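You operate a simulated robot arm through the tools that you are given. There is no shell and no other tool. Be economical: measure what you need, move in short steps, check, and stop when the job is done.

You run a simulated two-armed robot. Do the job below in one go: nothing can be reset, and whatever is moved stays where it is left.

## Task
Clear the white damper's vane, draw its pin and swing the vane shut by hand.
Fine: level and wire brush go on the bearing end tray with the green tab before the pin comes out; fingers clear of the rim. Set down upright: level.
Where things are to end (x, y in the base frame): level within 60 mm of [-770, 780]; wire brush within 60 mm of [-760, 570].

The check looks at the end state, three seconds after you hand in, the way a careful person would. Anything else that was tipped, shoved, dropped, spilled or broken makes it a failure.

## Robot
Two 6-joint arms with three-finger grippers on one trunk, on a base that drives. Base frame: it is fixed to the floor where the robot stands at the start and does not move with it; the origin is under the middle of the robot, x ahead of it, y to its left, z up. Readings come in mm, rad, newtons and seconds.
The left shoulder is at the start at [21, 171, 1483], the right one opposite. With the tool pointing down near the work surface each hand reaches from about 580 to 700 mm from the robot's upright axis, wherever it stands, measured 20 degrees to its own side. Places, roughly: bearing end tray with the green tab [-800, 700, 800]; grey vane on the white-plate damper [800, -200, 1100]; something [700, -200, 1100]; white locking pin [600, 200, 1100]. Payload 2.2 kg a hand.
Tool frame (each hand has its own): the origin (TCP) lies between the finger pads and is the grasp point; the fingertips stand 25 mm ahead of it; z points along the fingers, y is the line along which they close. The gripper opens to 104 mm. The gripper's body begins 74 mm behind the TCP.
Orientation is that of the tool frame in the base frame, as [roll, pitch, yaw] about the fixed x, y, z axes, in that order (R = Rz(yaw) Ry(pitch) Rx(roll)). With the fingers straight down and closing along the base's y, the tool's x points along the base's -x, its y along +y and its z along -z.

## Interface
- The arms move only by the tool move_arm. It takes "left_rows", "right_rows" or both (then of equal length, played together; a hand with none holds still); each is one flat list of numbers, 6 for each row, row after row: the shift along the tool's x, y, z in mm, then the turn, a rotation vector about the tool's x, y, z in rad. In form: [dx, dy, dz, ax, ay, az, dx, dy, dz, ax, ay, az, ...]. A call has 1 to 12 rows; each row shifts and turns the commanded pose from where the row before left it, along the tool's axes as they then stand. "left_jaw" and "right_jaw" are, for a hand that has rows, the gripper command, from -1 (shut) to 1 (fully open), values between in proportion, set as the call begins (left out, the last holds). Each row takes 0.2 s and may step no farther than 50 mm and 0.15 rad from the row before; otherwise, or with a gripper value out of range, the whole call is refused. Where a pose cannot be reached the arm comes as near as it can. A force on the tool above 70 N (or 10 N above the force at the start of the call, whichever is more), or a blocked arm, ends the call early, and 0.2 s more pass. Each finger halts on what it meets, pressing with about 28 N; the grip force reading is that of the motor and also rises with nothing between the fingers. The clock runs only during rows and for 0.2 s after the last one: add rows that do not move to give the fingers time. The reply holds the time, the measured pose of the TCP, the force on the tool along the base axes, the opening and the grip force, in the units named above and with some noise, with the torque about the TCP (base axes, N m) and any sound that the robot's microphone picked up.
- Cameras (640 x 400 px; columns grow to the right, rows downward): "scene" is now at [143.9, 65.8, 1422.6]; the picture's right is [0.72, -0.70, -0.00], its down [-0.11, -0.11, -0.99] and it looks along [0.69, 0.71, -0.16] (base axes); focal length 214 px, centre (320, 200). "left" rides on the left gripper at [82, -3, -104] in its tool frame; the picture's right is [0.04, 1.00, 0.00], its down [-0.75, 0.03, -0.66] and it looks along [-0.66, 0.03, 0.75] (tool axes); focal length 256 px, centre (320, 200). "right" rides on the right gripper at [82, 3, -104] in its tool frame; the picture's right is [-0.04, 1.00, 0.00], its down [-0.75, -0.03, -0.66] and it looks along [-0.66, -0.03, 0.75] (tool axes); focal length 256 px, centre (320, 200). There is no depth. A picture from a camera that has moved, and an enlarged one, comes with that camera's place and axes in the base frame and with its lens. The place of the scene camera against the robot may be out by one fixed shift of up to 12 mm in any direction.
- get_image(camera): a new picture of that camera. No time passes.
- lift_body(by): slides the trunk up (or, below 0, down) by that many mm; the arms and the scene camera ride with it, the base frame stays. It gives what a move gives, with no picture.
- steer(legs): drives the robot by 1 to 6 legs, each [ahead, left, turn to the left] in mm, mm and rad, along the robot's own axes; the way and the turn of a leg run together, so that a leg with both is an arc; at most 1500 mm and 3.142 rad a leg. The arms and the cameras ride along, it lands a little off, and it stops where it bumps. It gives what a move gives.
- pan_tilt(pan, tilt): turns the head with the scene camera to pan (to the left, within 1.047 rad either way) and tilt (down, from -0.506 to 1.204), counted from straight ahead of the robot. It gives what a move gives.
- inspect(camera, box): a new picture of the part [left, top, right, bottom] of that camera's present view, enlarged. No time passes.
- sign_off(): hands the job in; it is judged then, once.

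Work in short steps. Places have to be worked out from the pictures, the camera data and where the tool is seen: move nearer, look again, correct. Check each grasp and each placing, and mend what went wrong. You have 120 turns and 88 pictures in all, those below and enlarged ones among them. Open the grippers and draw the arms clear of the work before you hand the job in, unless the task says otherwise; then end with one line.

The tools are called after "Emit:" as name(argument=value, ...) on one line, values as JSON. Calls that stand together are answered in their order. move_arm: Moves the arms, as the interface text tells. Its arguments: {"type":"object","properties":{"left_rows":{"type":"array","items":{"type":"number"}},"left_jaw":{"type":"number"},"right_rows":{"type":"array","items":{"type":"number"}},"right_jaw":{"type":"number"}},"required":[]} The other tools are called the same way: lift_body (by) slides the trunk up or down; steer (legs) drives the base; pan_tilt (pan, tilt) turns the head that bears the scene camera; get_image (camera) takes a picture; inspect (camera, box) takes an enlarged picture of a part of a camera's view; sign_off () hands the job in.

At the start:

```text
t: 0.0
left_position: [335.5, 432.3, 1451.4]
left_orientation: [-3.141, 0.0, -3.141]
left_wrist_force: [-0.2, 0.0, -1.2]
left_wrist_torque: [0.01, -0.01, 0.02]
left_grip_width: 103.9
left_gripper_force: 0.0
right_position: [627.9, -24.5, 1399.0]
right_orientation: [3.141, 0.0, 3.141]
right_wrist_force: [-0.1, 0.4, -1.0]
right_wrist_torque: [-0.01, 0.0, 0.02]
right_grip_width: 103.7
right_gripper_force: 0.0
trunk travel left (down, up): [-675.0, 67.0]
robot x, y, heading: [-0.2, -1.8, 0.001]
head pan, tilt: [0.798, 0.161]
```

scene: 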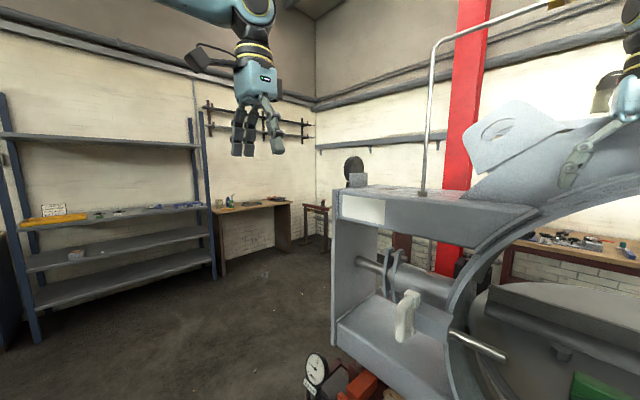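
right: 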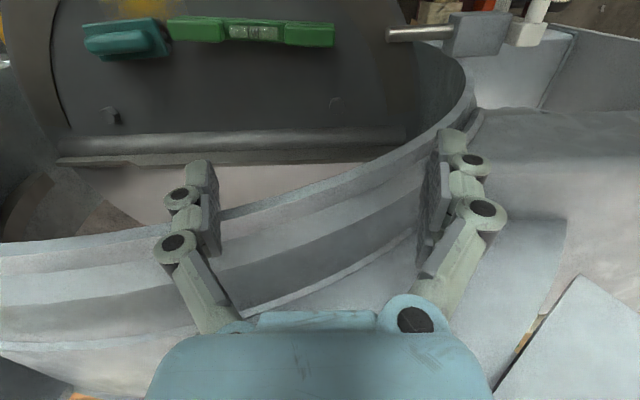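
left: 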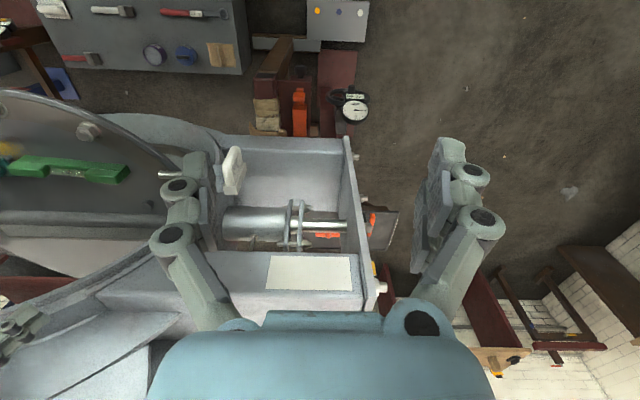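

I start by looking at the damper from the head: pan right and tilt down toward the vane.

Emit:
pan_tilt(pan=-0.1, tilt=0.5)

Emit:
get_image(camera="scene")

```text
t: 1.2
left_position: [335.1, 432.2, 1452.6]
left_orientation: [3.141, -0.001, -3.141]
left_wrist_force: [0.3, -0.3, -0.5]
left_wrist_torque: [0.0, 0.01, 0.03]
left_grip_width: 104.1
left_gripper_force: 0.1
right_position: [628.4, -24.2, 1398.5]
right_orientation: [3.14, -0.001, -3.141]
right_wrist_force: [0.2, -0.6, 0.5]
right_wrist_torque: [0.01, -0.01, 0.0]
right_grip_width: 103.9
right_gripper_force: 0.0
trunk travel left (down, up): [-675.0, 67.0]
robot x, y, heading: [-0.1, -1.0, 0.001]
head pan, tilt: [-0.099, 0.499]
```

```text
84 pictures are left
camera scene: at [169.6, -9.6, 1391.2], right [-0.1, -1.0, 0.0], down [-0.48, 0.05, -0.88], along [0.87, -0.09, -0.48], focal length 214 px, centre (320, 200)
```

scene: 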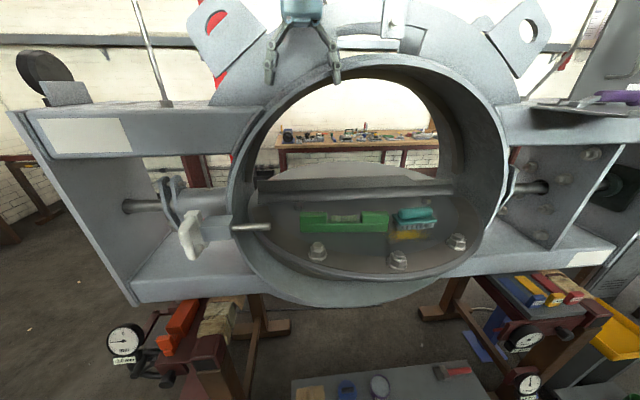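

The vane lies nearly flat in the ring with the level (green) and brush (teal) on it; the white pin goes through the ring at left. I enlarge for detail.

Emit:
inspect(camera="scene", box=[220, 140, 520, 310])

Emit:
inspect(camera="scene", box=[100, 150, 320, 310])

Emit:
inspect(camera="scene", box=[440, 80, 640, 280])

```text
2.13 times, centred on (370, 225) of scene
camera zoom: at [169.6, -9.6, 1391.2], right [-0.1, -1.0, 0.0], down [-0.48, 0.05, -0.88], along [0.87, -0.09, -0.48], focal length 458 px, centre (213, 147)
```

zoom: 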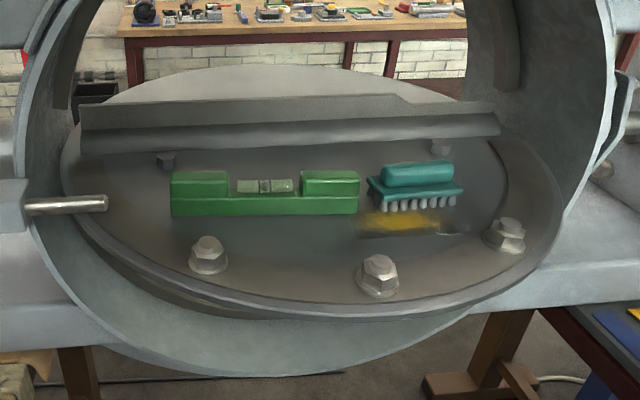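

```text
2.50 times, centred on (210, 230) of scene
camera zoom: at [169.6, -9.6, 1391.2], right [-0.1, -1.0, 0.0], down [-0.48, 0.05, -0.88], along [0.87, -0.09, -0.48], focal length 536 px, centre (595, 125)
```

zoom: 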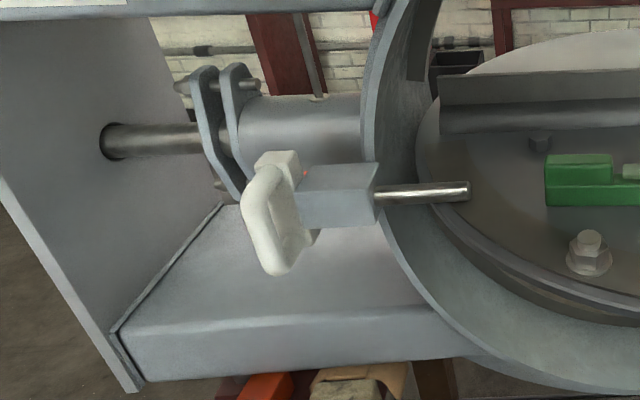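

```text
2.00 times, centred on (540, 180) of scene
camera zoom: at [169.6, -9.6, 1391.2], right [-0.1, -1.0, 0.0], down [-0.48, 0.05, -0.88], along [0.87, -0.09, -0.48], focal length 429 px, centre (-120, 240)
```

zoom: 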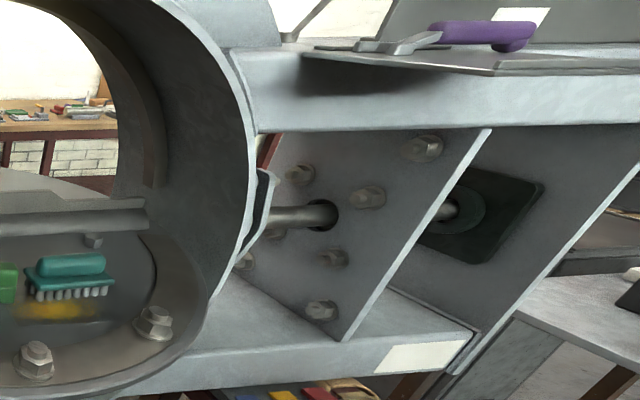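

Estimated: level centre ≈(602,-120,1077), ~225 mm along y; brush ≈(606,-304,1079); pin handle ≈(584,248,1088). I draw the right hand back a bit from the ring and shift the base ~100 mm right so both hands can reach.

Emit:
move_arm(right_rows=[40, 0, 0, 0, 0, 0, 40, 0, 0, 0, 0, 0, 20, 0, 0, 0, 0, 0])

Emit:
steer(legs=[[0, -100, 0]])

Emit:
get_image(camera="right")

Emit:
get_image(camera="scene")

```text
t: 2.0
left_position: [334.5, 432.2, 1451.9]
left_orientation: [-3.141, -0.001, 3.141]
left_wrist_force: [-0.1, 0.6, -1.1]
left_wrist_torque: [0.0, -0.02, 0.04]
left_grip_width: 103.8
left_gripper_force: 0.0
right_position: [615.7, 2.9, 1405.5]
right_orientation: [-3.14, -0.002, 3.141]
right_wrist_force: [-0.4, -0.9, -0.3]
right_wrist_torque: [0.01, -0.01, -0.02]
right_grip_width: 103.9
right_gripper_force: 0.1
right hand out of reach, approached as far as the arm can: row 1, 2, 3
trunk travel left (down, up): [-675.0, 67.0]
robot x, y, heading: [-3.8, -1.9, 0.001]
head pan, tilt: [-0.099, 0.499]
```

```text
t: 3.2
left_position: [332.9, 330.3, 1452.0]
left_orientation: [-3.141, -0.001, -3.137]
left_wrist_force: [-0.7, 0.5, -0.6]
left_wrist_torque: [0.04, -0.01, 0.0]
left_grip_width: 104.0
left_gripper_force: 0.0
right_position: [616.2, -98.4, 1405.9]
right_orientation: [-3.141, 0.0, -3.138]
right_wrist_force: [0.6, -0.3, -0.5]
right_wrist_torque: [0.03, 0.01, 0.01]
right_grip_width: 104.0
right_gripper_force: 0.0
trunk travel left (down, up): [-675.0, 67.0]
robot x, y, heading: [0.1, -104.9, 0.0]
head pan, tilt: [-0.099, 0.499]
```

```text
80 pictures are left
camera right: at [535.1, -93.9, 1508.8], right [0.04, 1.0, 0.0], down [0.75, -0.03, 0.66], along [0.66, -0.02, -0.76], focal length 256 px, centre (320, 200)
```

right: 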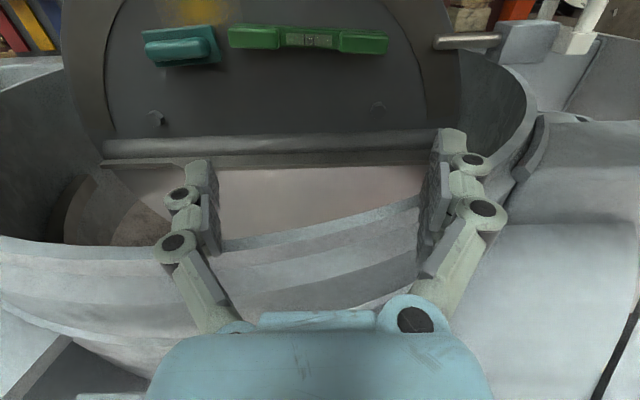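

```text
79 pictures are left
camera scene: at [169.7, -111.8, 1391.1], right [-0.1, -1.0, 0.0], down [-0.48, 0.05, -0.88], along [0.87, -0.08, -0.48], focal length 214 px, centre (320, 200)
```

scene: 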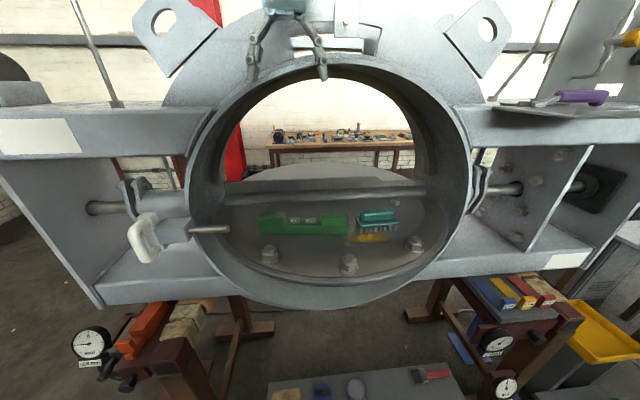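

Ring face is around x≈645, opening top z≈1420; objects lie just in front. I lower the right hand in front of the ring, then slide it over the brush at z≈1205.

Emit:
move_arm(right_rows=[3, 0, 40, 0, 0, 0, 3, 0, 40, 0, 0, 0, 3, 0, 40, 0, 0, 0, 3, 0, 40, 0, 0, 0, 3, 0, 40, 0, 0, 0, 0, -40, 0, 0, 0, 0, 0, -40, 0, 0, 0, 0, 0, -40, 0, 0, 0, 0, 0, -40, 0, 0, 0, 0, 0, -40, 0, 0, 0, 0])

Emit:
get_image(camera="right")

Emit:
get_image(camera="scene")

```text
t: 3.8
left_position: [329.4, 332.3, 1453.4]
left_orientation: [-3.139, 0.002, -3.136]
left_wrist_force: [-0.6, 0.1, 0.8]
left_wrist_torque: [0.01, 0.0, 0.02]
left_grip_width: 103.7
left_gripper_force: 0.0
right_position: [621.2, -98.0, 1351.0]
right_orientation: [3.137, 0.046, -3.141]
right_wrist_force: [-13.7, 6.9, 2.5]
right_wrist_torque: [-0.63, -1.13, 0.25]
right_grip_width: 103.7
right_gripper_force: 0.1
right hand out of reach, approached as far as the arm can: row 1, 3
trunk travel left (down, up): [-675.0, 67.0]
robot x, y, heading: [-2.7, -100.4, 0.003]
head pan, tilt: [-0.099, 0.499]
stopped in row 3 (right hand): the force on the tool passed its limit at 102 N (the readings are from after the stop); the commanded pose is now the measured one
```

```text
78 pictures are left
camera right: at [534.4, -94.4, 1450.5], right [0.04, 1.0, 0.01], down [0.72, -0.03, 0.69], along [0.69, -0.02, -0.72], focal length 256 px, centre (320, 200)
```

right: 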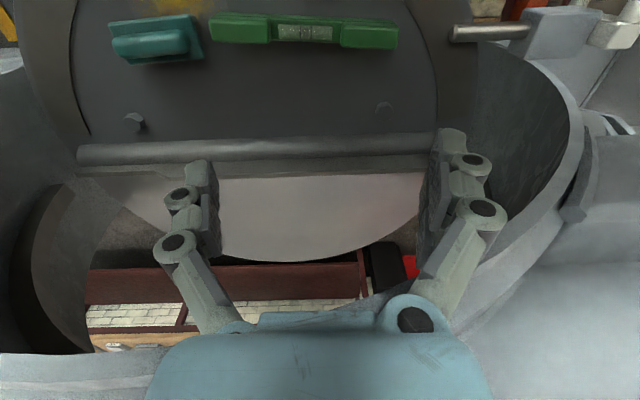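

```text
77 pictures are left
camera scene: at [166.3, -110.3, 1391.4], right [-0.09, -1.0, 0.0], down [-0.47, 0.04, -0.88], along [0.88, -0.08, -0.48], focal length 214 px, centre (320, 200)
```

scene: 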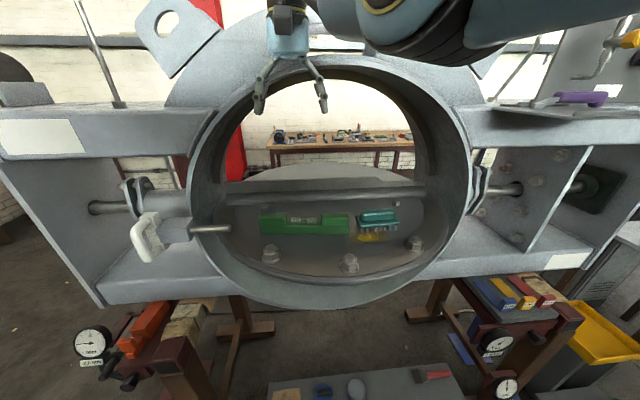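

The gripper body touched the ring's face lightly (needs more clearance in x). I back the base 45 mm, which frees the hand.

Emit:
steer(legs=[[-45, 0, 0]])

Emit:
move_arm(right_rows=[0, 0, 0, 0, -0.046, 0, 0, 0, 20, 0, 0, 0, 0, 0, 20, 0, 0, 0])

```text
t: 4.7
left_position: [292.6, 331.6, 1451.2]
left_orientation: [-3.141, -0.002, -3.139]
left_wrist_force: [-0.3, 0.3, 0.1]
left_wrist_torque: [-0.01, 0.04, 0.04]
left_grip_width: 103.8
left_gripper_force: 0.0
right_position: [583.2, -100.7, 1347.4]
right_orientation: [3.137, 0.043, 3.137]
right_wrist_force: [0.8, 0.0, -0.4]
right_wrist_torque: [0.04, 0.05, 0.03]
right_grip_width: 103.7
right_gripper_force: 0.1
trunk travel left (down, up): [-675.0, 67.0]
robot x, y, heading: [-45.2, -106.3, 0.006]
head pan, tilt: [-0.099, 0.499]
```

```text
t: 5.5
left_position: [287.4, 331.2, 1453.2]
left_orientation: [-3.141, 0.0, -3.139]
left_wrist_force: [0.0, 0.5, 0.4]
left_wrist_torque: [0.01, -0.05, 0.02]
left_grip_width: 103.8
left_gripper_force: 0.0
right_position: [587.4, -110.6, 1313.6]
right_orientation: [3.141, 0.099, 3.124]
right_wrist_force: [-0.1, 0.1, -0.3]
right_wrist_torque: [-0.02, -0.01, 0.01]
right_grip_width: 104.0
right_gripper_force: 0.2
trunk travel left (down, up): [-675.0, 67.0]
robot x, y, heading: [-43.7, -101.4, 0.002]
head pan, tilt: [-0.099, 0.499]
```

Tilt went the wrong way; I correct it (+0.1 about tool y) while descending and sliding toward the brush.

Emit:
move_arm(right_rows=[0, 0, 0, 0, 0.1, 0, 0, 0, 40, 0, 0, 0, 0, 0, 40, 0, 0, 0, 0, 0, 30, 0, 0, 0, 0, -40, 0, 0, 0, 0, 0, -40, 0, 0, 0, 0, 0, -40, 0, 0, 0, 0, 0, -40, 0, 0, 0, 0, 0, -20, 0, 0, 0, 0])

Emit:
get_image(camera="right")

```text
t: 7.5
left_position: [288.5, 330.9, 1452.8]
left_orientation: [-3.141, 0.0, -3.137]
left_wrist_force: [0.5, 0.8, 0.1]
left_wrist_torque: [-0.01, 0.0, 0.01]
left_grip_width: 104.1
left_gripper_force: 0.0
right_position: [581.9, -277.9, 1197.7]
right_orientation: [3.137, -0.009, 3.138]
right_wrist_force: [0.2, -0.1, -1.0]
right_wrist_torque: [-0.03, -0.01, 0.01]
right_grip_width: 103.9
right_gripper_force: 0.1
trunk travel left (down, up): [-675.0, 67.0]
robot x, y, heading: [-42.8, -102.6, 0.008]
head pan, tilt: [-0.099, 0.499]
```

```text
76 pictures are left
camera right: at [501.7, -274.8, 1300.9], right [0.04, 1.0, 0.0], down [0.76, -0.04, 0.65], along [0.65, -0.02, -0.76], focal length 256 px, centre (320, 200)
```

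right: 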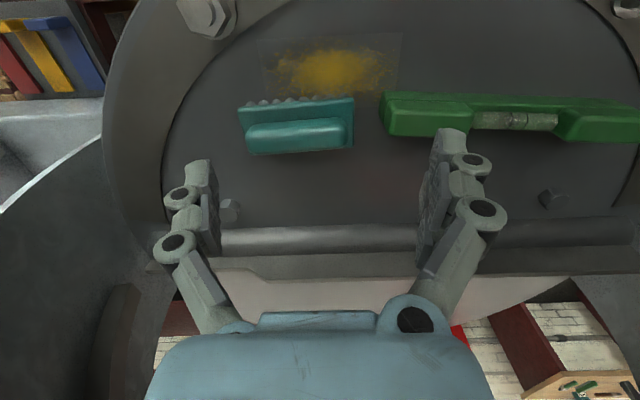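

Brush handle centre ≈(603,-296,1080), standing on bristles, long side along y. I centre over it, drop to z≈1150, and turn 90° to close along x, with jaws narrowed to ~70 mm.

Emit:
move_arm(right_rows=[-21, -18, 20, 0, 0, 0, 0, 0, 25, 0, 0, 0], right_jaw=0.4)

Emit:
move_arm(right_rows=[0, 0, 0, 0, 0, 0.15, 0, 0, 0, 0, 0, 0.15, 0, 0, 0, 0, 0, 0.15, 0, 0, 0, 0, 0, 0.15, 0, 0, 0, 0, 0, 0.15, 0, 0, 0, 0, 0, 0.15, 0, 0, 0, 0, 0, 0.15, 0, 0, 0, 0, 0, 0.15, 0, 0, 0, 0, 0, 0.15, 0, 0, 0, 0, 0, 0.15, 0, 0, 0, 0, 0, 0.07])

Emit:
get_image(camera="right")

Emit:
get_image(camera="scene")

```text
t: 8.1
left_position: [289.5, 331.5, 1452.3]
left_orientation: [-3.14, 0.001, -3.138]
left_wrist_force: [-0.9, 1.4, -0.1]
left_wrist_torque: [-0.01, -0.01, 0.04]
left_grip_width: 103.8
left_gripper_force: 0.1
right_position: [602.7, -296.3, 1152.7]
right_orientation: [3.138, -0.006, 3.137]
right_wrist_force: [0.3, 0.0, -0.5]
right_wrist_torque: [-0.04, 0.0, 0.03]
right_grip_width: 72.7
right_gripper_force: 0.1
trunk travel left (down, up): [-675.0, 67.0]
robot x, y, heading: [-44.0, -99.1, 0.005]
head pan, tilt: [-0.099, 0.499]
```

```text
t: 10.5
left_position: [288.7, 331.4, 1452.0]
left_orientation: [-3.14, -0.001, -3.138]
left_wrist_force: [0.6, -0.9, 0.6]
left_wrist_torque: [-0.02, 0.0, -0.03]
left_grip_width: 104.0
left_gripper_force: 0.0
right_position: [601.6, -296.6, 1153.0]
right_orientation: [-3.133, -0.006, 1.567]
right_wrist_force: [0.4, 0.2, 0.0]
right_wrist_torque: [0.04, -0.01, -0.03]
right_grip_width: 73.0
right_gripper_force: 0.1
trunk travel left (down, up): [-675.0, 67.0]
robot x, y, heading: [-42.4, -104.5, 0.005]
head pan, tilt: [-0.099, 0.499]
```

```text
75 pictures are left
camera right: at [607.3, -215.5, 1257.1], right [1.0, -0.05, -0.01], down [-0.03, -0.76, 0.65], along [-0.04, -0.65, -0.76], focal length 256 px, centre (320, 200)
```

right: 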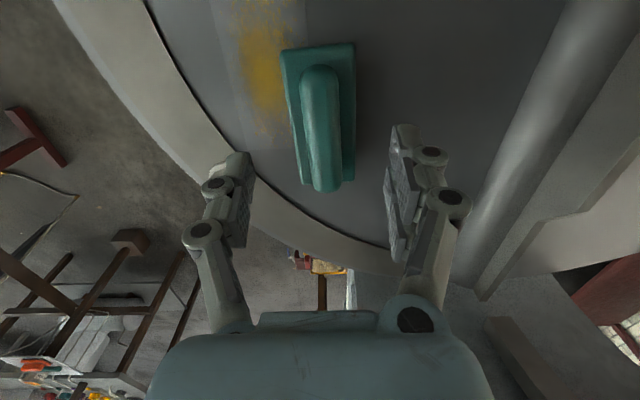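

```text
74 pictures are left
camera scene: at [125.1, -111.5, 1391.1], right [-0.1, -1.0, 0.0], down [-0.48, 0.05, -0.88], along [0.87, -0.08, -0.48], focal length 214 px, centre (320, 200)
```

scene: 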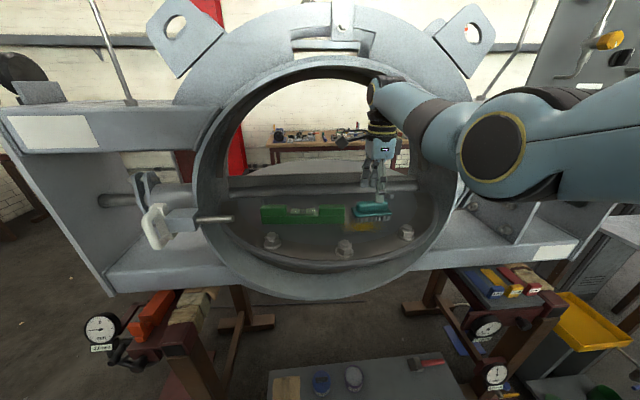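

Alignment over the brush is good. I descend to TCP z≈1088 and look before closing.

Emit:
move_arm(right_rows=[0, 0, 25, 0, 0, 0, 0, 0, 25, 0, 0, 0, 0, 0, 15, 0, 0, 0])

Emit:
get_image(camera="right")

Emit:
inspect(camera="scene", box=[220, 140, 460, 290])

```text
t: 11.3
left_position: [289.2, 331.6, 1452.5]
left_orientation: [3.141, -0.001, -3.139]
left_wrist_force: [0.1, 0.0, 0.0]
left_wrist_torque: [0.01, 0.0, 0.0]
left_grip_width: 104.0
left_gripper_force: 0.1
right_position: [602.1, -296.5, 1089.5]
right_orientation: [-3.135, -0.003, 1.567]
right_wrist_force: [-0.1, 0.0, -0.4]
right_wrist_torque: [0.0, -0.02, 0.0]
right_grip_width: 73.0
right_gripper_force: 0.0
trunk travel left (down, up): [-675.0, 67.0]
robot x, y, heading: [-44.0, -102.9, 0.002]
head pan, tilt: [-0.099, 0.499]
```

```text
73 pictures are left
camera right: at [606.7, -215.7, 1192.5], right [1.0, -0.04, -0.01], down [-0.03, -0.76, 0.65], along [-0.03, -0.65, -0.76], focal length 256 px, centre (320, 200)
```

right: 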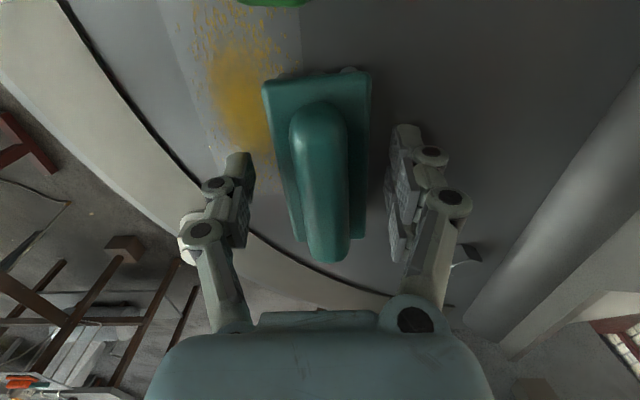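

```text
2.67 times, centred on (340, 215) of scene
camera zoom: at [125.2, -111.5, 1391.1], right [-0.1, -1.0, 0.0], down [-0.48, 0.05, -0.88], along [0.87, -0.08, -0.48], focal length 572 px, centre (267, 160)
```

zoom: 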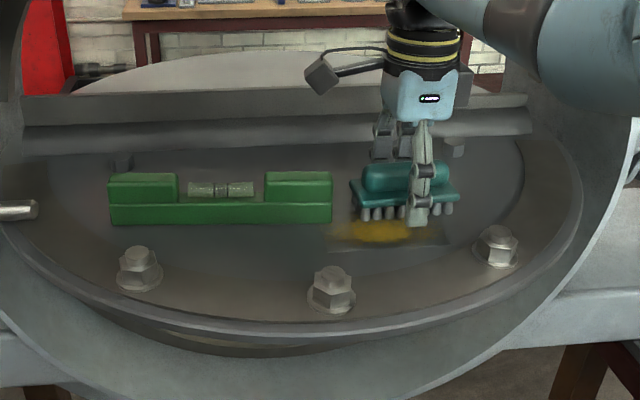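

Fingers straddle the handle. I close and give time.

Emit:
move_arm(right_rows=[0, 0, 0, 0, 0, 0, 0, 0, 0, 0, 0, 0, 0, 0, 0, 0, 0, 0, 0, 0, 0, 0, 0, 0], right_jaw=-1)

Emit:
get_image(camera="right")

```text
t: 12.3
left_position: [288.7, 332.0, 1452.6]
left_orientation: [3.14, 0.0, -3.138]
left_wrist_force: [0.0, 0.6, 0.3]
left_wrist_torque: [-0.02, -0.01, 0.02]
left_grip_width: 104.0
left_gripper_force: 0.0
right_position: [600.7, -298.0, 1089.1]
right_orientation: [-3.134, -0.004, 1.567]
right_wrist_force: [0.6, -1.0, 2.1]
right_wrist_torque: [-0.03, -0.01, 0.03]
right_grip_width: 46.2
right_gripper_force: 28.3
trunk travel left (down, up): [-675.0, 67.0]
robot x, y, heading: [-42.5, -100.2, 0.006]
head pan, tilt: [-0.099, 0.499]
```

```text
71 pictures are left
camera right: at [606.4, -215.7, 1192.6], right [1.0, -0.04, -0.01], down [-0.03, -0.76, 0.65], along [-0.03, -0.65, -0.76], focal length 256 px, centre (320, 200)
```

right: 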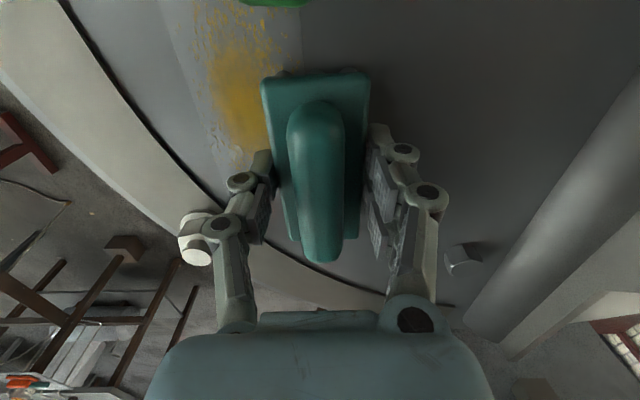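

Holding the plate at 46 mm. I lift 15 mm and look.

Emit:
move_arm(right_rows=[0, 0, -8, 0, 0, 0, 0, 0, -12, 0, 0, 0])

Emit:
inspect(camera="scene", box=[220, 140, 460, 290])

```text
t: 12.9
left_position: [289.2, 330.5, 1452.0]
left_orientation: [-3.141, 0.001, -3.138]
left_wrist_force: [-0.5, -0.7, -1.1]
left_wrist_torque: [-0.01, 0.03, 0.0]
left_grip_width: 104.1
left_gripper_force: 0.1
right_position: [601.0, -297.0, 1107.7]
right_orientation: [-3.133, -0.005, 1.57]
right_wrist_force: [-0.1, 0.5, -1.6]
right_wrist_torque: [0.01, 0.01, -0.01]
right_grip_width: 46.1
right_gripper_force: 28.3
trunk travel left (down, up): [-675.0, 67.0]
robot x, y, heading: [-45.9, -103.2, 0.008]
head pan, tilt: [-0.099, 0.499]
```

```text
2.67 times, centred on (340, 215) of scene
camera zoom: at [125.0, -111.4, 1391.1], right [-0.1, -1.0, 0.0], down [-0.48, 0.05, -0.88], along [0.87, -0.08, -0.48], focal length 572 px, centre (267, 160)
```

zoom: 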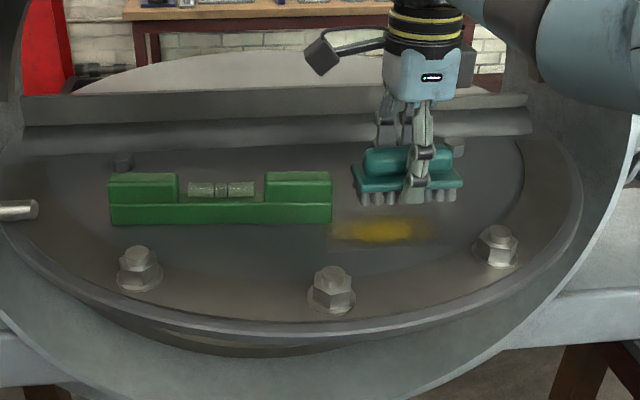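

Brush is held level. I raise it and pull it back from the ring, then shift the base ~90 mm right so the left hand reaches the level.

Emit:
move_arm(right_rows=[0, 0, -40, 0, 0, 0, 0, -20, -10, 0, 0, 0, 0, -40, 0, 0, 0, 0])

Emit:
steer(legs=[[0, -90, 0]])

Emit:
move_arm(left_rows=[-50, -30, 0, 0, 0, 0, -50, -30, 0, 0, 0, 0, -50, -30, 0, 0, 0, 0, -40, -20, 20, 0, 0, 0, -30, 0, 40, 0, 0, 0, -20, 0, 40, 0, 0, 0, 0, 0, 45, 0, 0, 0, 0, 0, 45, 0, 0, 0])

Emit:
get_image(camera="scene")

```text
t: 13.7
left_position: [286.8, 330.7, 1451.2]
left_orientation: [3.141, 0.0, -3.138]
left_wrist_force: [0.0, 1.1, -0.4]
left_wrist_torque: [-0.03, -0.02, 0.01]
left_grip_width: 103.9
left_gripper_force: 0.0
right_position: [541.3, -298.8, 1157.8]
right_orientation: [-3.135, -0.005, 1.567]
right_wrist_force: [0.1, 0.1, -0.2]
right_wrist_torque: [0.01, -0.05, 0.01]
right_grip_width: 46.2
right_gripper_force: 28.0
trunk travel left (down, up): [-675.0, 67.0]
robot x, y, heading: [-42.3, -100.1, 0.007]
head pan, tilt: [-0.099, 0.499]
```

```text
t: 14.8
left_position: [289.8, 240.3, 1452.8]
left_orientation: [3.141, 0.0, -3.141]
left_wrist_force: [-0.3, -0.4, -0.3]
left_wrist_torque: [0.03, 0.0, 0.02]
left_grip_width: 104.3
left_gripper_force: 0.0
right_position: [541.8, -388.9, 1156.8]
right_orientation: [-3.133, -0.004, 1.567]
right_wrist_force: [-1.1, -0.3, -1.8]
right_wrist_torque: [0.03, 0.0, 0.03]
right_grip_width: 46.0
right_gripper_force: 27.7
trunk travel left (down, up): [-675.0, 67.0]
robot x, y, heading: [-42.9, -187.8, 0.005]
head pan, tilt: [-0.099, 0.499]
```

```text
refused: row 1 steps farther than a row can; nothing moved
```

```text
69 pictures are left
camera scene: at [125.1, -202.6, 1391.2], right [-0.1, -1.0, 0.0], down [-0.48, 0.05, -0.88], along [0.87, -0.08, -0.48], focal length 214 px, centre (320, 200)
```

scene: 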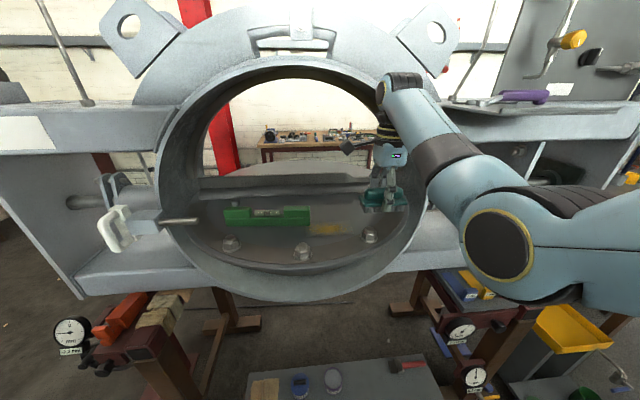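

The 50 mm limit counts the whole step; I resend with smaller steps: left hand forward and inward, then down in front of the ring.

Emit:
move_arm(left_rows=[-40, -25, 0, 0, 0, 0, -40, -25, 0, 0, 0, 0, -40, -25, 0, 0, 0, 0, -40, -25, 0, 0, 0, 0, -30, -20, 25, 0, 0, 0, -25, -20, 35, 0, 0, 0, -15, -20, 40, 0, 0, 0, 0, -20, 45, 0, 0, 0, 0, -15, 45, 0, 0, 0])

Emit:
get_image(camera="left")

```text
t: 16.8
left_position: [386.0, 200.1, 1222.8]
left_orientation: [-3.138, 0.0, -3.138]
left_wrist_force: [0.7, 0.5, 0.6]
left_wrist_torque: [0.01, 0.03, -0.02]
left_grip_width: 104.2
left_gripper_force: 0.0
left hand out of reach, approached as far as the arm can: row 2, 3, 4, 5, 6, 7, 8, 9
right_position: [542.5, -388.9, 1156.1]
right_orientation: [-3.132, -0.006, 1.568]
right_wrist_force: [0.6, 0.6, -0.4]
right_wrist_torque: [0.01, 0.04, -0.03]
right_grip_width: 46.3
right_gripper_force: 28.5
trunk travel left (down, up): [-675.0, 67.0]
robot x, y, heading: [-44.6, -189.7, 0.006]
head pan, tilt: [-0.099, 0.499]
```

```text
68 pictures are left
camera left: at [303.5, 197.3, 1327.0], right [-0.04, 1.0, 0.0], down [0.75, 0.03, 0.66], along [0.66, 0.03, -0.75], focal length 256 px, centre (320, 200)
```

left: 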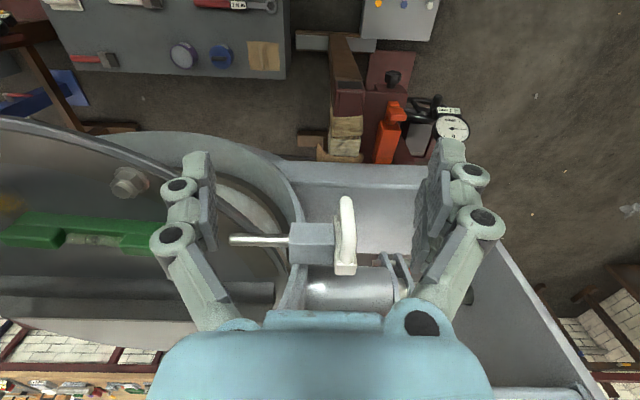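

The left hand is at its inner reach limit; I go forward to x≈500 then diagonally to the level at z≈1222.

Emit:
move_arm(left_rows=[-45, 0, 0, 0, 0, 0, -45, -10, 0, 0, 0, 0, -25, -40, 0, 0, 0, 0, -15, -45, 0, 0, 0, 0, -10, -45, 0, 0, 0, 0, -10, -45, 0, 0, 0, 0, -10, -45, 0, 0, 0, 0, -10, -45, 0, 0, 0, 0, 0, -35, 0, 0, 0, 0])

```text
t: 18.8
left_position: [346.6, 169.2, 1241.7]
left_orientation: [-3.139, -0.001, -3.138]
left_wrist_force: [0.4, -0.7, 0.7]
left_wrist_torque: [0.0, 0.0, -0.01]
left_grip_width: 103.9
left_gripper_force: 0.0
left hand out of reach, approached as far as the arm can: row 1, 2, 3, 4, 5, 6, 7, 8, 9
right_position: [542.7, -388.8, 1157.9]
right_orientation: [-3.134, -0.005, 1.567]
right_wrist_force: [-0.5, -0.2, -1.8]
right_wrist_torque: [-0.01, 0.0, -0.02]
right_grip_width: 46.2
right_gripper_force: 28.0
trunk travel left (down, up): [-675.0, 67.0]
robot x, y, heading: [-45.2, -191.3, 0.006]
head pan, tilt: [-0.099, 0.499]
```

Odd local reach limit. I probe with a small outward (+y, +x) move to see how the commanded pose is treated.

Emit:
move_arm(left_rows=[0, 45, 0, 0, 0, 0, 0, 45, 0, 0, 0, 0, -10, 45, 0, 0, 0, 0, -20, 45, 0, 0, 0, 0])

Emit:
get_image(camera="scene")

```text
t: 19.8
left_position: [378.5, 353.1, 1238.5]
left_orientation: [-3.138, -0.004, -3.139]
left_wrist_force: [0.0, 0.6, 0.0]
left_wrist_torque: [-0.01, 0.03, 0.0]
left_grip_width: 104.0
left_gripper_force: 0.0
right_position: [543.3, -387.5, 1157.6]
right_orientation: [-3.133, -0.005, 1.567]
right_wrist_force: [0.3, 0.5, -1.2]
right_wrist_torque: [-0.06, -0.02, 0.0]
right_grip_width: 46.3
right_gripper_force: 27.9
trunk travel left (down, up): [-675.0, 67.0]
robot x, y, heading: [-43.9, -192.5, -0.0]
head pan, tilt: [-0.099, 0.499]
```

```text
67 pictures are left
camera scene: at [126.8, -200.4, 1391.0], right [-0.1, -1.0, 0.0], down [-0.48, 0.05, -0.88], along [0.87, -0.09, -0.48], focal length 214 px, centre (320, 200)
```

scene: 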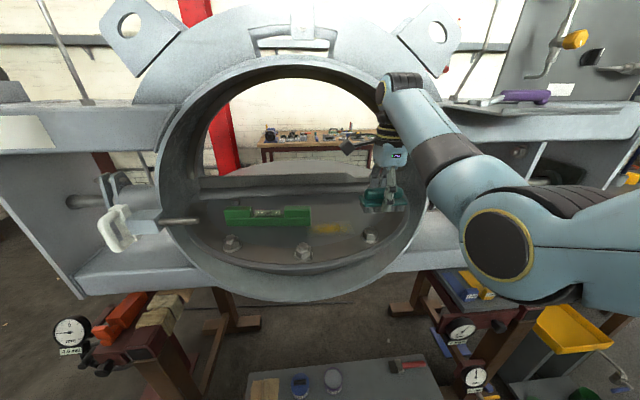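

The commanded pose resets to measured. Now from (378,353) I go forward in +x keeping this side offset.

Emit:
move_arm(left_rows=[-40, 0, 0, 0, 0, 0, -40, 0, 0, 0, 0, 0, -40, 0, 0, 0, 0, 0, -30, -20, 0, 0, 0, 0])

```text
t: 20.8
left_position: [505.9, 344.8, 1240.1]
left_orientation: [-3.139, -0.001, -3.141]
left_wrist_force: [-1.2, 0.7, -0.5]
left_wrist_torque: [0.01, -0.01, -0.02]
left_grip_width: 103.9
left_gripper_force: 0.1
left hand out of reach, approached as far as the arm can: row 4
right_position: [544.0, -388.8, 1156.9]
right_orientation: [-3.133, -0.005, 1.568]
right_wrist_force: [0.0, 0.8, -1.8]
right_wrist_torque: [0.01, -0.02, -0.05]
right_grip_width: 46.4
right_gripper_force: 27.9
trunk travel left (down, up): [-675.0, 67.0]
robot x, y, heading: [-49.5, -193.4, -0.0]
head pan, tilt: [-0.099, 0.499]
```

Reach from the shoulder is roughly 550–640 mm. I move the base 25 mm forward, then sweep the left hand along an arc to above the level.

Emit:
steer(legs=[[25, 0, 0]])

Emit:
move_arm(left_rows=[12, -45, 0, 0, 0, 0, 12, -45, 0, 0, 0, 0, -12, -45, 0, 0, 0, 0, -20, -45, 0, 0, 0, 0, -14, -45, 0, 0, 0, 0, -8, -45, 0, 0, 0, 0, -4, -45, 0, 0, 0, 0, 0, -45, 0, 0, 0, 0, 0, -45, 0, 0, 0, 0, 0, -45, 0, 0, 0, 0])

```text
t: 21.6
left_position: [527.8, 345.6, 1242.4]
left_orientation: [-3.14, 0.005, -3.139]
left_wrist_force: [-0.4, 0.7, 0.7]
left_wrist_torque: [-0.01, -0.03, 0.0]
left_grip_width: 104.5
left_gripper_force: 0.0
right_position: [565.2, -388.6, 1158.7]
right_orientation: [-3.136, -0.004, 1.566]
right_wrist_force: [0.6, -0.2, -1.1]
right_wrist_torque: [-0.04, -0.03, -0.05]
right_grip_width: 46.4
right_gripper_force: 28.1
trunk travel left (down, up): [-675.0, 67.0]
robot x, y, heading: [-21.9, -196.2, 0.003]
head pan, tilt: [-0.099, 0.499]
```

```text
t: 23.8
left_position: [342.1, 149.4, 1252.1]
left_orientation: [-3.138, 0.001, -3.14]
left_wrist_force: [0.5, 0.1, -0.1]
left_wrist_torque: [0.02, 0.01, -0.02]
left_grip_width: 104.1
left_gripper_force: 0.0
left hand out of reach, approached as far as the arm can: row 1, 2, 3, 4, 5, 6, 7, 8, 9, 10
right_position: [567.1, -388.6, 1158.0]
right_orientation: [-3.133, -0.005, 1.567]
right_wrist_force: [0.1, -0.2, -0.8]
right_wrist_torque: [0.0, 0.02, 0.0]
right_grip_width: 46.2
right_gripper_force: 27.5
trunk travel left (down, up): [-675.0, 67.0]
robot x, y, heading: [-18.3, -189.0, 0.001]
head pan, tilt: [-0.099, 0.499]
```

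The azimuth about the left shoulder seems limited (~28°) in this wrist pose, perhaps a wrist-roll limit. I test by rotating the tool about its z.

Emit:
move_arm(left_rows=[0, 40, 0, 0, 0, 0, -20, 40, 0, 0, 0, 0.15, -20, 0, 0, 0, 0, 0.15, 0, 0, 0, 0, 0, 0.15, 0, 0, 0, 0, 0, 0.15, 0, 0, 0, 0, 0, 0.15, 0, 0, 0, 0, 0, 0.15, 0, 0, 0, 0, 0, 0.15, 0, 0, 0, 0, 0, 0.15, 0, 0, 0, 0, 0, 0.15, 0, 0, 0, 0, 0, 0.15])

Emit:
pan_tilt(pan=0.6, tilt=0.2)

Emit:
get_image(camera="scene")

```text
t: 26.2
left_position: [382.9, 229.3, 1253.1]
left_orientation: [-3.141, 0.001, 1.642]
left_wrist_force: [-0.2, 0.7, -0.8]
left_wrist_torque: [0.02, -0.04, 0.04]
left_grip_width: 103.8
left_gripper_force: 0.1
right_position: [567.1, -387.4, 1157.3]
right_orientation: [-3.134, -0.005, 1.568]
right_wrist_force: [0.7, -0.2, -1.5]
right_wrist_torque: [-0.01, -0.01, 0.03]
right_grip_width: 46.5
right_gripper_force: 28.2
trunk travel left (down, up): [-675.0, 67.0]
robot x, y, heading: [-18.4, -193.7, 0.005]
head pan, tilt: [-0.099, 0.499]
```

```text
t: 27.3
left_position: [383.5, 228.5, 1253.3]
left_orientation: [-3.14, 0.002, 1.647]
left_wrist_force: [-0.3, 0.4, -0.3]
left_wrist_torque: [0.02, 0.0, -0.02]
left_grip_width: 104.1
left_gripper_force: 0.1
right_position: [568.1, -388.7, 1157.6]
right_orientation: [-3.133, -0.006, 1.567]
right_wrist_force: [0.0, -0.3, -0.5]
right_wrist_torque: [0.02, 0.03, -0.02]
right_grip_width: 46.1
right_gripper_force: 28.3
trunk travel left (down, up): [-675.0, 67.0]
robot x, y, heading: [-20.3, -192.3, 0.001]
head pan, tilt: [0.6, 0.201]
```

```text
66 pictures are left
camera scene: at [136.1, -140.1, 1418.8], right [0.57, -0.82, 0.0], down [-0.17, -0.11, -0.98], along [0.81, 0.55, -0.2], focal length 214 px, centre (320, 200)
```

scene: 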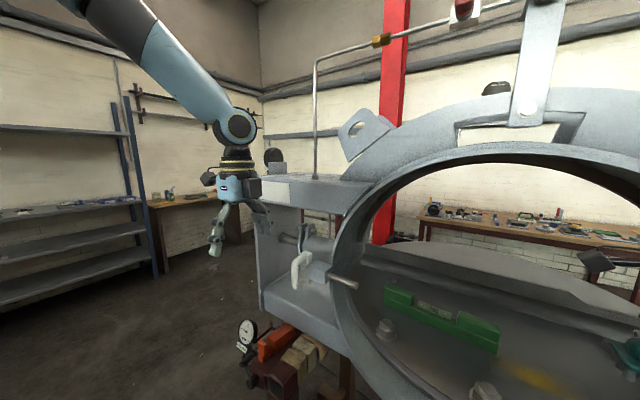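

Rotation worked. Now tool x≈+y, tool y≈+x; I move forward then inward.

Emit:
move_arm(left_rows=[0, 45, 0, 0, 0, 0, 0, 45, 0, 0, 0, 0, -20, 40, 0, 0, 0, 0, -40, 15, 0, 0, 0, 0, -40, 10, 0, 0, 0, 0, -40, 5, 0, 0, 0, 0, -40, 0, 0, 0, 0, 0, -40, 0, 0, 0, 0, 0])

```text
t: 29.1
left_position: [400.8, 192.0, 1257.6]
left_orientation: [3.14, 0.003, 1.646]
left_wrist_force: [0.3, -0.5, 0.1]
left_wrist_torque: [0.03, -0.04, 0.01]
left_grip_width: 104.1
left_gripper_force: 0.1
left hand out of reach, approached as far as the arm can: row 2, 3, 4, 5, 6, 7, 8
right_position: [566.3, -388.4, 1157.5]
right_orientation: [-3.135, -0.005, 1.566]
right_wrist_force: [0.6, -0.5, -1.0]
right_wrist_torque: [0.03, 0.01, -0.01]
right_grip_width: 46.4
right_gripper_force: 28.3
trunk travel left (down, up): [-675.0, 67.0]
robot x, y, heading: [-18.0, -190.7, -0.003]
head pan, tilt: [0.6, 0.201]
```

The left arm's present branch can't swing inward; I'll do the work with the right hand in two trips. First stow the left hand high near its start pose, then back off from the damper.

Emit:
move_arm(left_rows=[20, -10, -40, 0, 0, 0, 20, -20, -40, 0, 0, 0, 10, -20, -40, 0, 0, 0, 0, -20, -40, 0, 0, 0, 0, -10, -35, 0, 0, 0])

Emit:
steer(legs=[[-250, 0, 0], [0, 0, 1.2]])

Emit:
pan_tilt(pan=0.7, tilt=0.35)

Emit:
get_image(camera="scene")

```text
t: 30.3
left_position: [318.0, 236.6, 1455.8]
left_orientation: [3.141, 0.002, 1.646]
left_wrist_force: [-0.9, -0.6, 0.2]
left_wrist_torque: [0.01, 0.0, -0.02]
left_grip_width: 103.8
left_gripper_force: 0.1
right_position: [566.6, -388.8, 1157.8]
right_orientation: [-3.133, -0.005, 1.568]
right_wrist_force: [-0.5, 0.3, -1.3]
right_wrist_torque: [-0.05, -0.01, -0.03]
right_grip_width: 46.1
right_gripper_force: 28.2
trunk travel left (down, up): [-675.0, 67.0]
robot x, y, heading: [-16.9, -192.9, -0.0]
head pan, tilt: [0.6, 0.201]
```

```text
t: 35.0
left_position: [-523.1, 288.3, 1454.3]
left_orientation: [3.141, 0.004, 2.805]
left_wrist_force: [0.1, -0.4, -0.1]
left_wrist_torque: [-0.02, 0.01, 0.01]
left_grip_width: 104.2
left_gripper_force: 0.0
right_position: [148.7, 267.0, 1157.3]
right_orientation: [-3.133, -0.005, 2.728]
right_wrist_force: [0.4, -0.1, -1.8]
right_wrist_torque: [0.03, 0.0, -0.01]
right_grip_width: 46.0
right_gripper_force: 28.1
trunk travel left (down, up): [-675.0, 67.0]
robot x, y, heading: [-269.4, -191.1, 1.161]
head pan, tilt: [0.6, 0.201]
```

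```text
t: 35.7
left_position: [-524.1, 288.4, 1455.1]
left_orientation: [-3.141, 0.001, 2.805]
left_wrist_force: [0.1, -0.7, -0.6]
left_wrist_torque: [0.0, 0.02, 0.01]
left_grip_width: 103.8
left_gripper_force: 0.1
right_position: [148.3, 266.8, 1157.6]
right_orientation: [-3.133, -0.005, 2.728]
right_wrist_force: [0.8, -0.3, -1.9]
right_wrist_torque: [0.04, 0.0, -0.01]
right_grip_width: 46.3
right_gripper_force: 28.1
trunk travel left (down, up): [-675.0, 67.0]
robot x, y, heading: [-268.4, -193.1, 1.163]
head pan, tilt: [0.7, 0.351]
```

```text
65 pictures are left
camera scene: at [-256.5, -39.8, 1404.9], right [0.96, 0.29, 0.0], down [0.1, -0.33, -0.94], along [-0.27, 0.9, -0.34], focal length 214 px, centre (320, 200)
```

scene: 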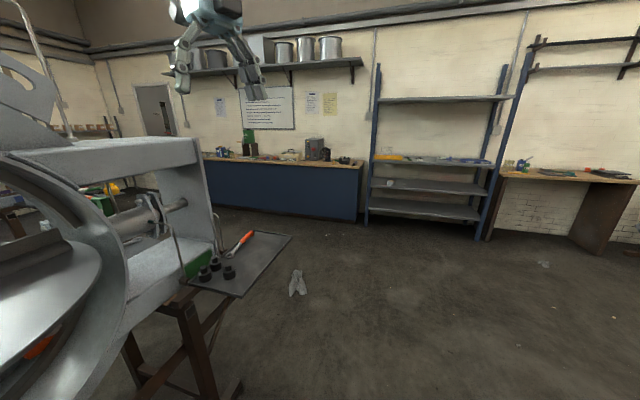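

The tray with the green tab is on the end of a second damper, with a screwdriver and sockets on it. I enlarge it.

Emit:
inspect(camera="scene", box=[120, 200, 340, 340])

```text
2.86 times, centred on (230, 270) of scene
camera zoom: at [-256.5, -39.8, 1404.9], right [0.96, 0.29, 0.0], down [0.1, -0.33, -0.94], along [-0.27, 0.9, -0.34], focal length 613 px, centre (577, 0)
```

zoom: 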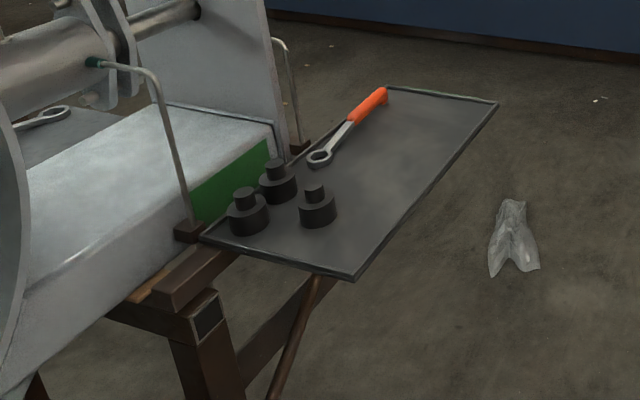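

Tray at z≈800 spans x≈-960…-715, y≈470…940; sockets near (-843,567) and (-935,530), wrench far side—target spots are free. I drive away east of it and turn to face -x.

Emit:
steer(legs=[[538, 15, 0], [0, 0, 1.98]])

Emit:
pan_tilt(pan=-0.3, tilt=0.55)

Emit:
get_image(camera="scene")

```text
t: 43.5
left_position: [-418.8, -108.4, 1455.0]
left_orientation: [-3.141, 0.002, -1.533]
left_wrist_force: [0.1, 0.0, 0.5]
left_wrist_torque: [-0.02, -0.02, 0.01]
left_grip_width: 103.6
left_gripper_force: 0.0
right_position: [-644.8, 526.1, 1157.8]
right_orientation: [-3.133, -0.005, -1.612]
right_wrist_force: [0.7, 0.2, -1.4]
right_wrist_torque: [-0.01, 0.01, -0.02]
right_grip_width: 46.3
right_gripper_force: 27.9
trunk travel left (down, up): [-675.0, 67.0]
robot x, y, heading: [-67.1, 310.2, 3.103]
head pan, tilt: [0.7, 0.351]
```

```text
t: 44.7
left_position: [-418.8, -108.6, 1452.9]
left_orientation: [3.14, 0.001, -1.535]
left_wrist_force: [0.2, -0.9, 0.1]
left_wrist_torque: [0.01, 0.0, -0.01]
left_grip_width: 104.0
left_gripper_force: 0.0
right_position: [-645.0, 526.9, 1156.5]
right_orientation: [-3.133, -0.006, -1.612]
right_wrist_force: [-0.1, -0.7, -1.9]
right_wrist_torque: [0.0, 0.0, -0.01]
right_grip_width: 46.2
right_gripper_force: 27.8
trunk travel left (down, up): [-675.0, 67.0]
robot x, y, heading: [-63.2, 312.9, 3.107]
head pan, tilt: [-0.3, 0.55]
```

```text
63 pictures are left
camera scene: at [-212.6, 339.4, 1386.6], right [0.33, 0.94, 0.0], down [0.49, -0.17, -0.85], along [-0.81, 0.28, -0.52], focal length 214 px, centre (320, 200)
```

scene: 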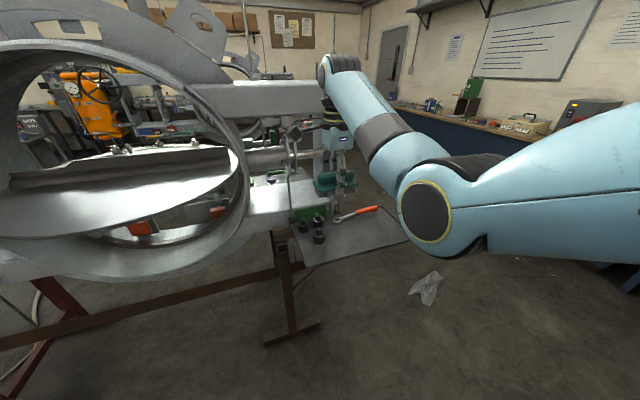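

I correct heading and drive so the brush hangs over (-757,567), then look with the hand camera.

Emit:
steer(legs=[[0, 0, 0.035], [105, -57, 0]])

Emit:
get_image(camera="right")

Emit:
inspect(camera="scene", box=[220, 80, 440, 280])

```text
t: 46.3
left_position: [-507.8, -63.0, 1453.6]
left_orientation: [3.141, 0.002, -1.502]
left_wrist_force: [-0.6, 0.5, 0.2]
left_wrist_torque: [0.0, 0.0, -0.01]
left_grip_width: 104.0
left_gripper_force: 0.1
right_position: [-755.1, 564.2, 1157.3]
right_orientation: [-3.134, -0.006, -1.578]
right_wrist_force: [0.3, 0.6, -0.9]
right_wrist_torque: [0.03, 0.01, 0.03]
right_grip_width: 46.3
right_gripper_force: 27.8
trunk travel left (down, up): [-675.0, 67.0]
robot x, y, heading: [-167.1, 364.1, 3.142]
head pan, tilt: [-0.3, 0.55]
```

```text
62 pictures are left
camera right: at [-758.6, 483.4, 1260.7], right [-1.0, 0.05, -0.01], down [0.03, 0.76, 0.65], along [0.04, 0.65, -0.76], focal length 256 px, centre (320, 200)
```

right: 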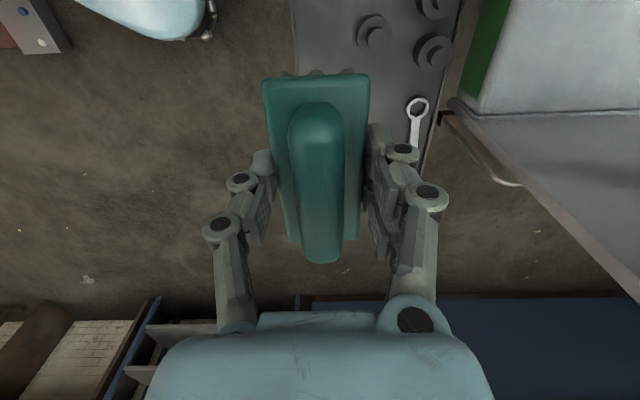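

```text
2.00 times, centred on (330, 180) of scene
camera zoom: at [-316.3, 391.0, 1386.6], right [0.3, 0.95, 0.0], down [0.5, -0.15, -0.85], along [-0.81, 0.25, -0.52], focal length 429 px, centre (300, 240)
```

zoom: 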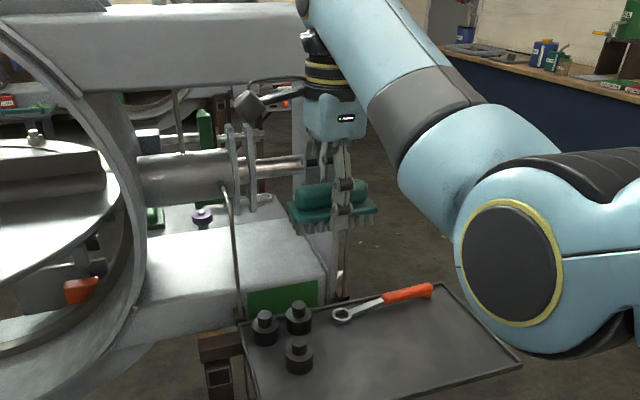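

Brush is over the free strip of the tray. I lower the trunk by 240 mm to keep the arm's geometry.

Emit:
lift_body(by=-240)

Emit:
get_image(camera="right")

Emit:
get_image(camera="scene")

```text
t: 48.8
left_position: [-508.0, -62.7, 1213.7]
left_orientation: [-3.141, 0.0, -1.5]
left_wrist_force: [0.3, -1.0, -0.1]
left_wrist_torque: [-0.01, 0.02, 0.01]
left_grip_width: 103.9
left_gripper_force: 0.1
right_position: [-752.9, 564.6, 901.2]
right_orientation: [-3.11, -0.004, -1.578]
right_wrist_force: [-0.2, -0.3, -1.1]
right_wrist_torque: [0.02, 0.01, 0.0]
right_grip_width: 46.5
right_gripper_force: 28.1
trunk travel left (down, up): [-435.0, 307.0]
robot x, y, heading: [-166.8, 364.2, 3.138]
head pan, tilt: [-0.3, 0.55]
```

```text
60 pictures are left
camera right: at [-760.0, 483.5, 1005.9], right [-1.0, 0.05, -0.03], down [0.02, 0.76, 0.65], along [0.05, 0.65, -0.76], focal length 256 px, centre (320, 200)
```

right: 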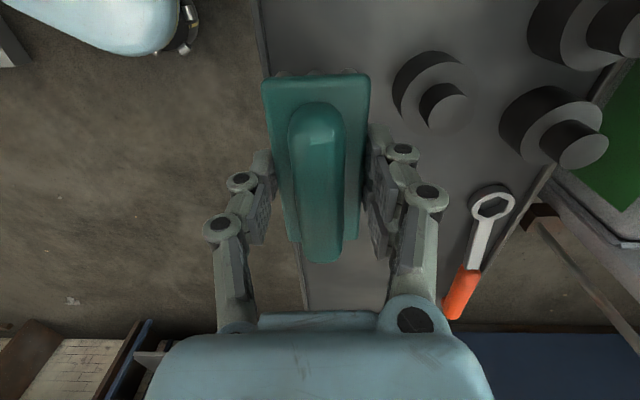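

```text
59 pictures are left
camera scene: at [-319.5, 391.3, 1144.1], right [0.3, 0.95, 0.0], down [0.5, -0.16, -0.85], along [-0.81, 0.25, -0.52], focal length 214 px, centre (320, 200)
```

scene: 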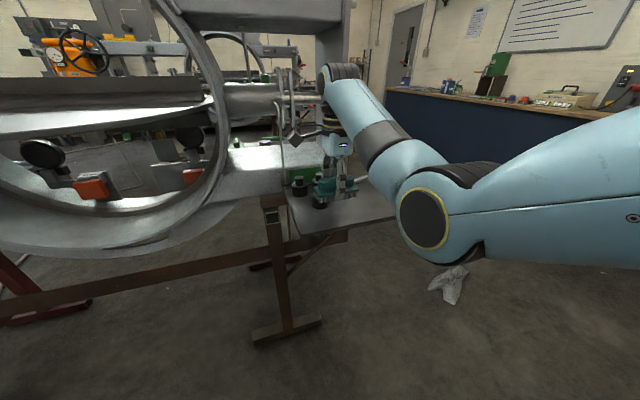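

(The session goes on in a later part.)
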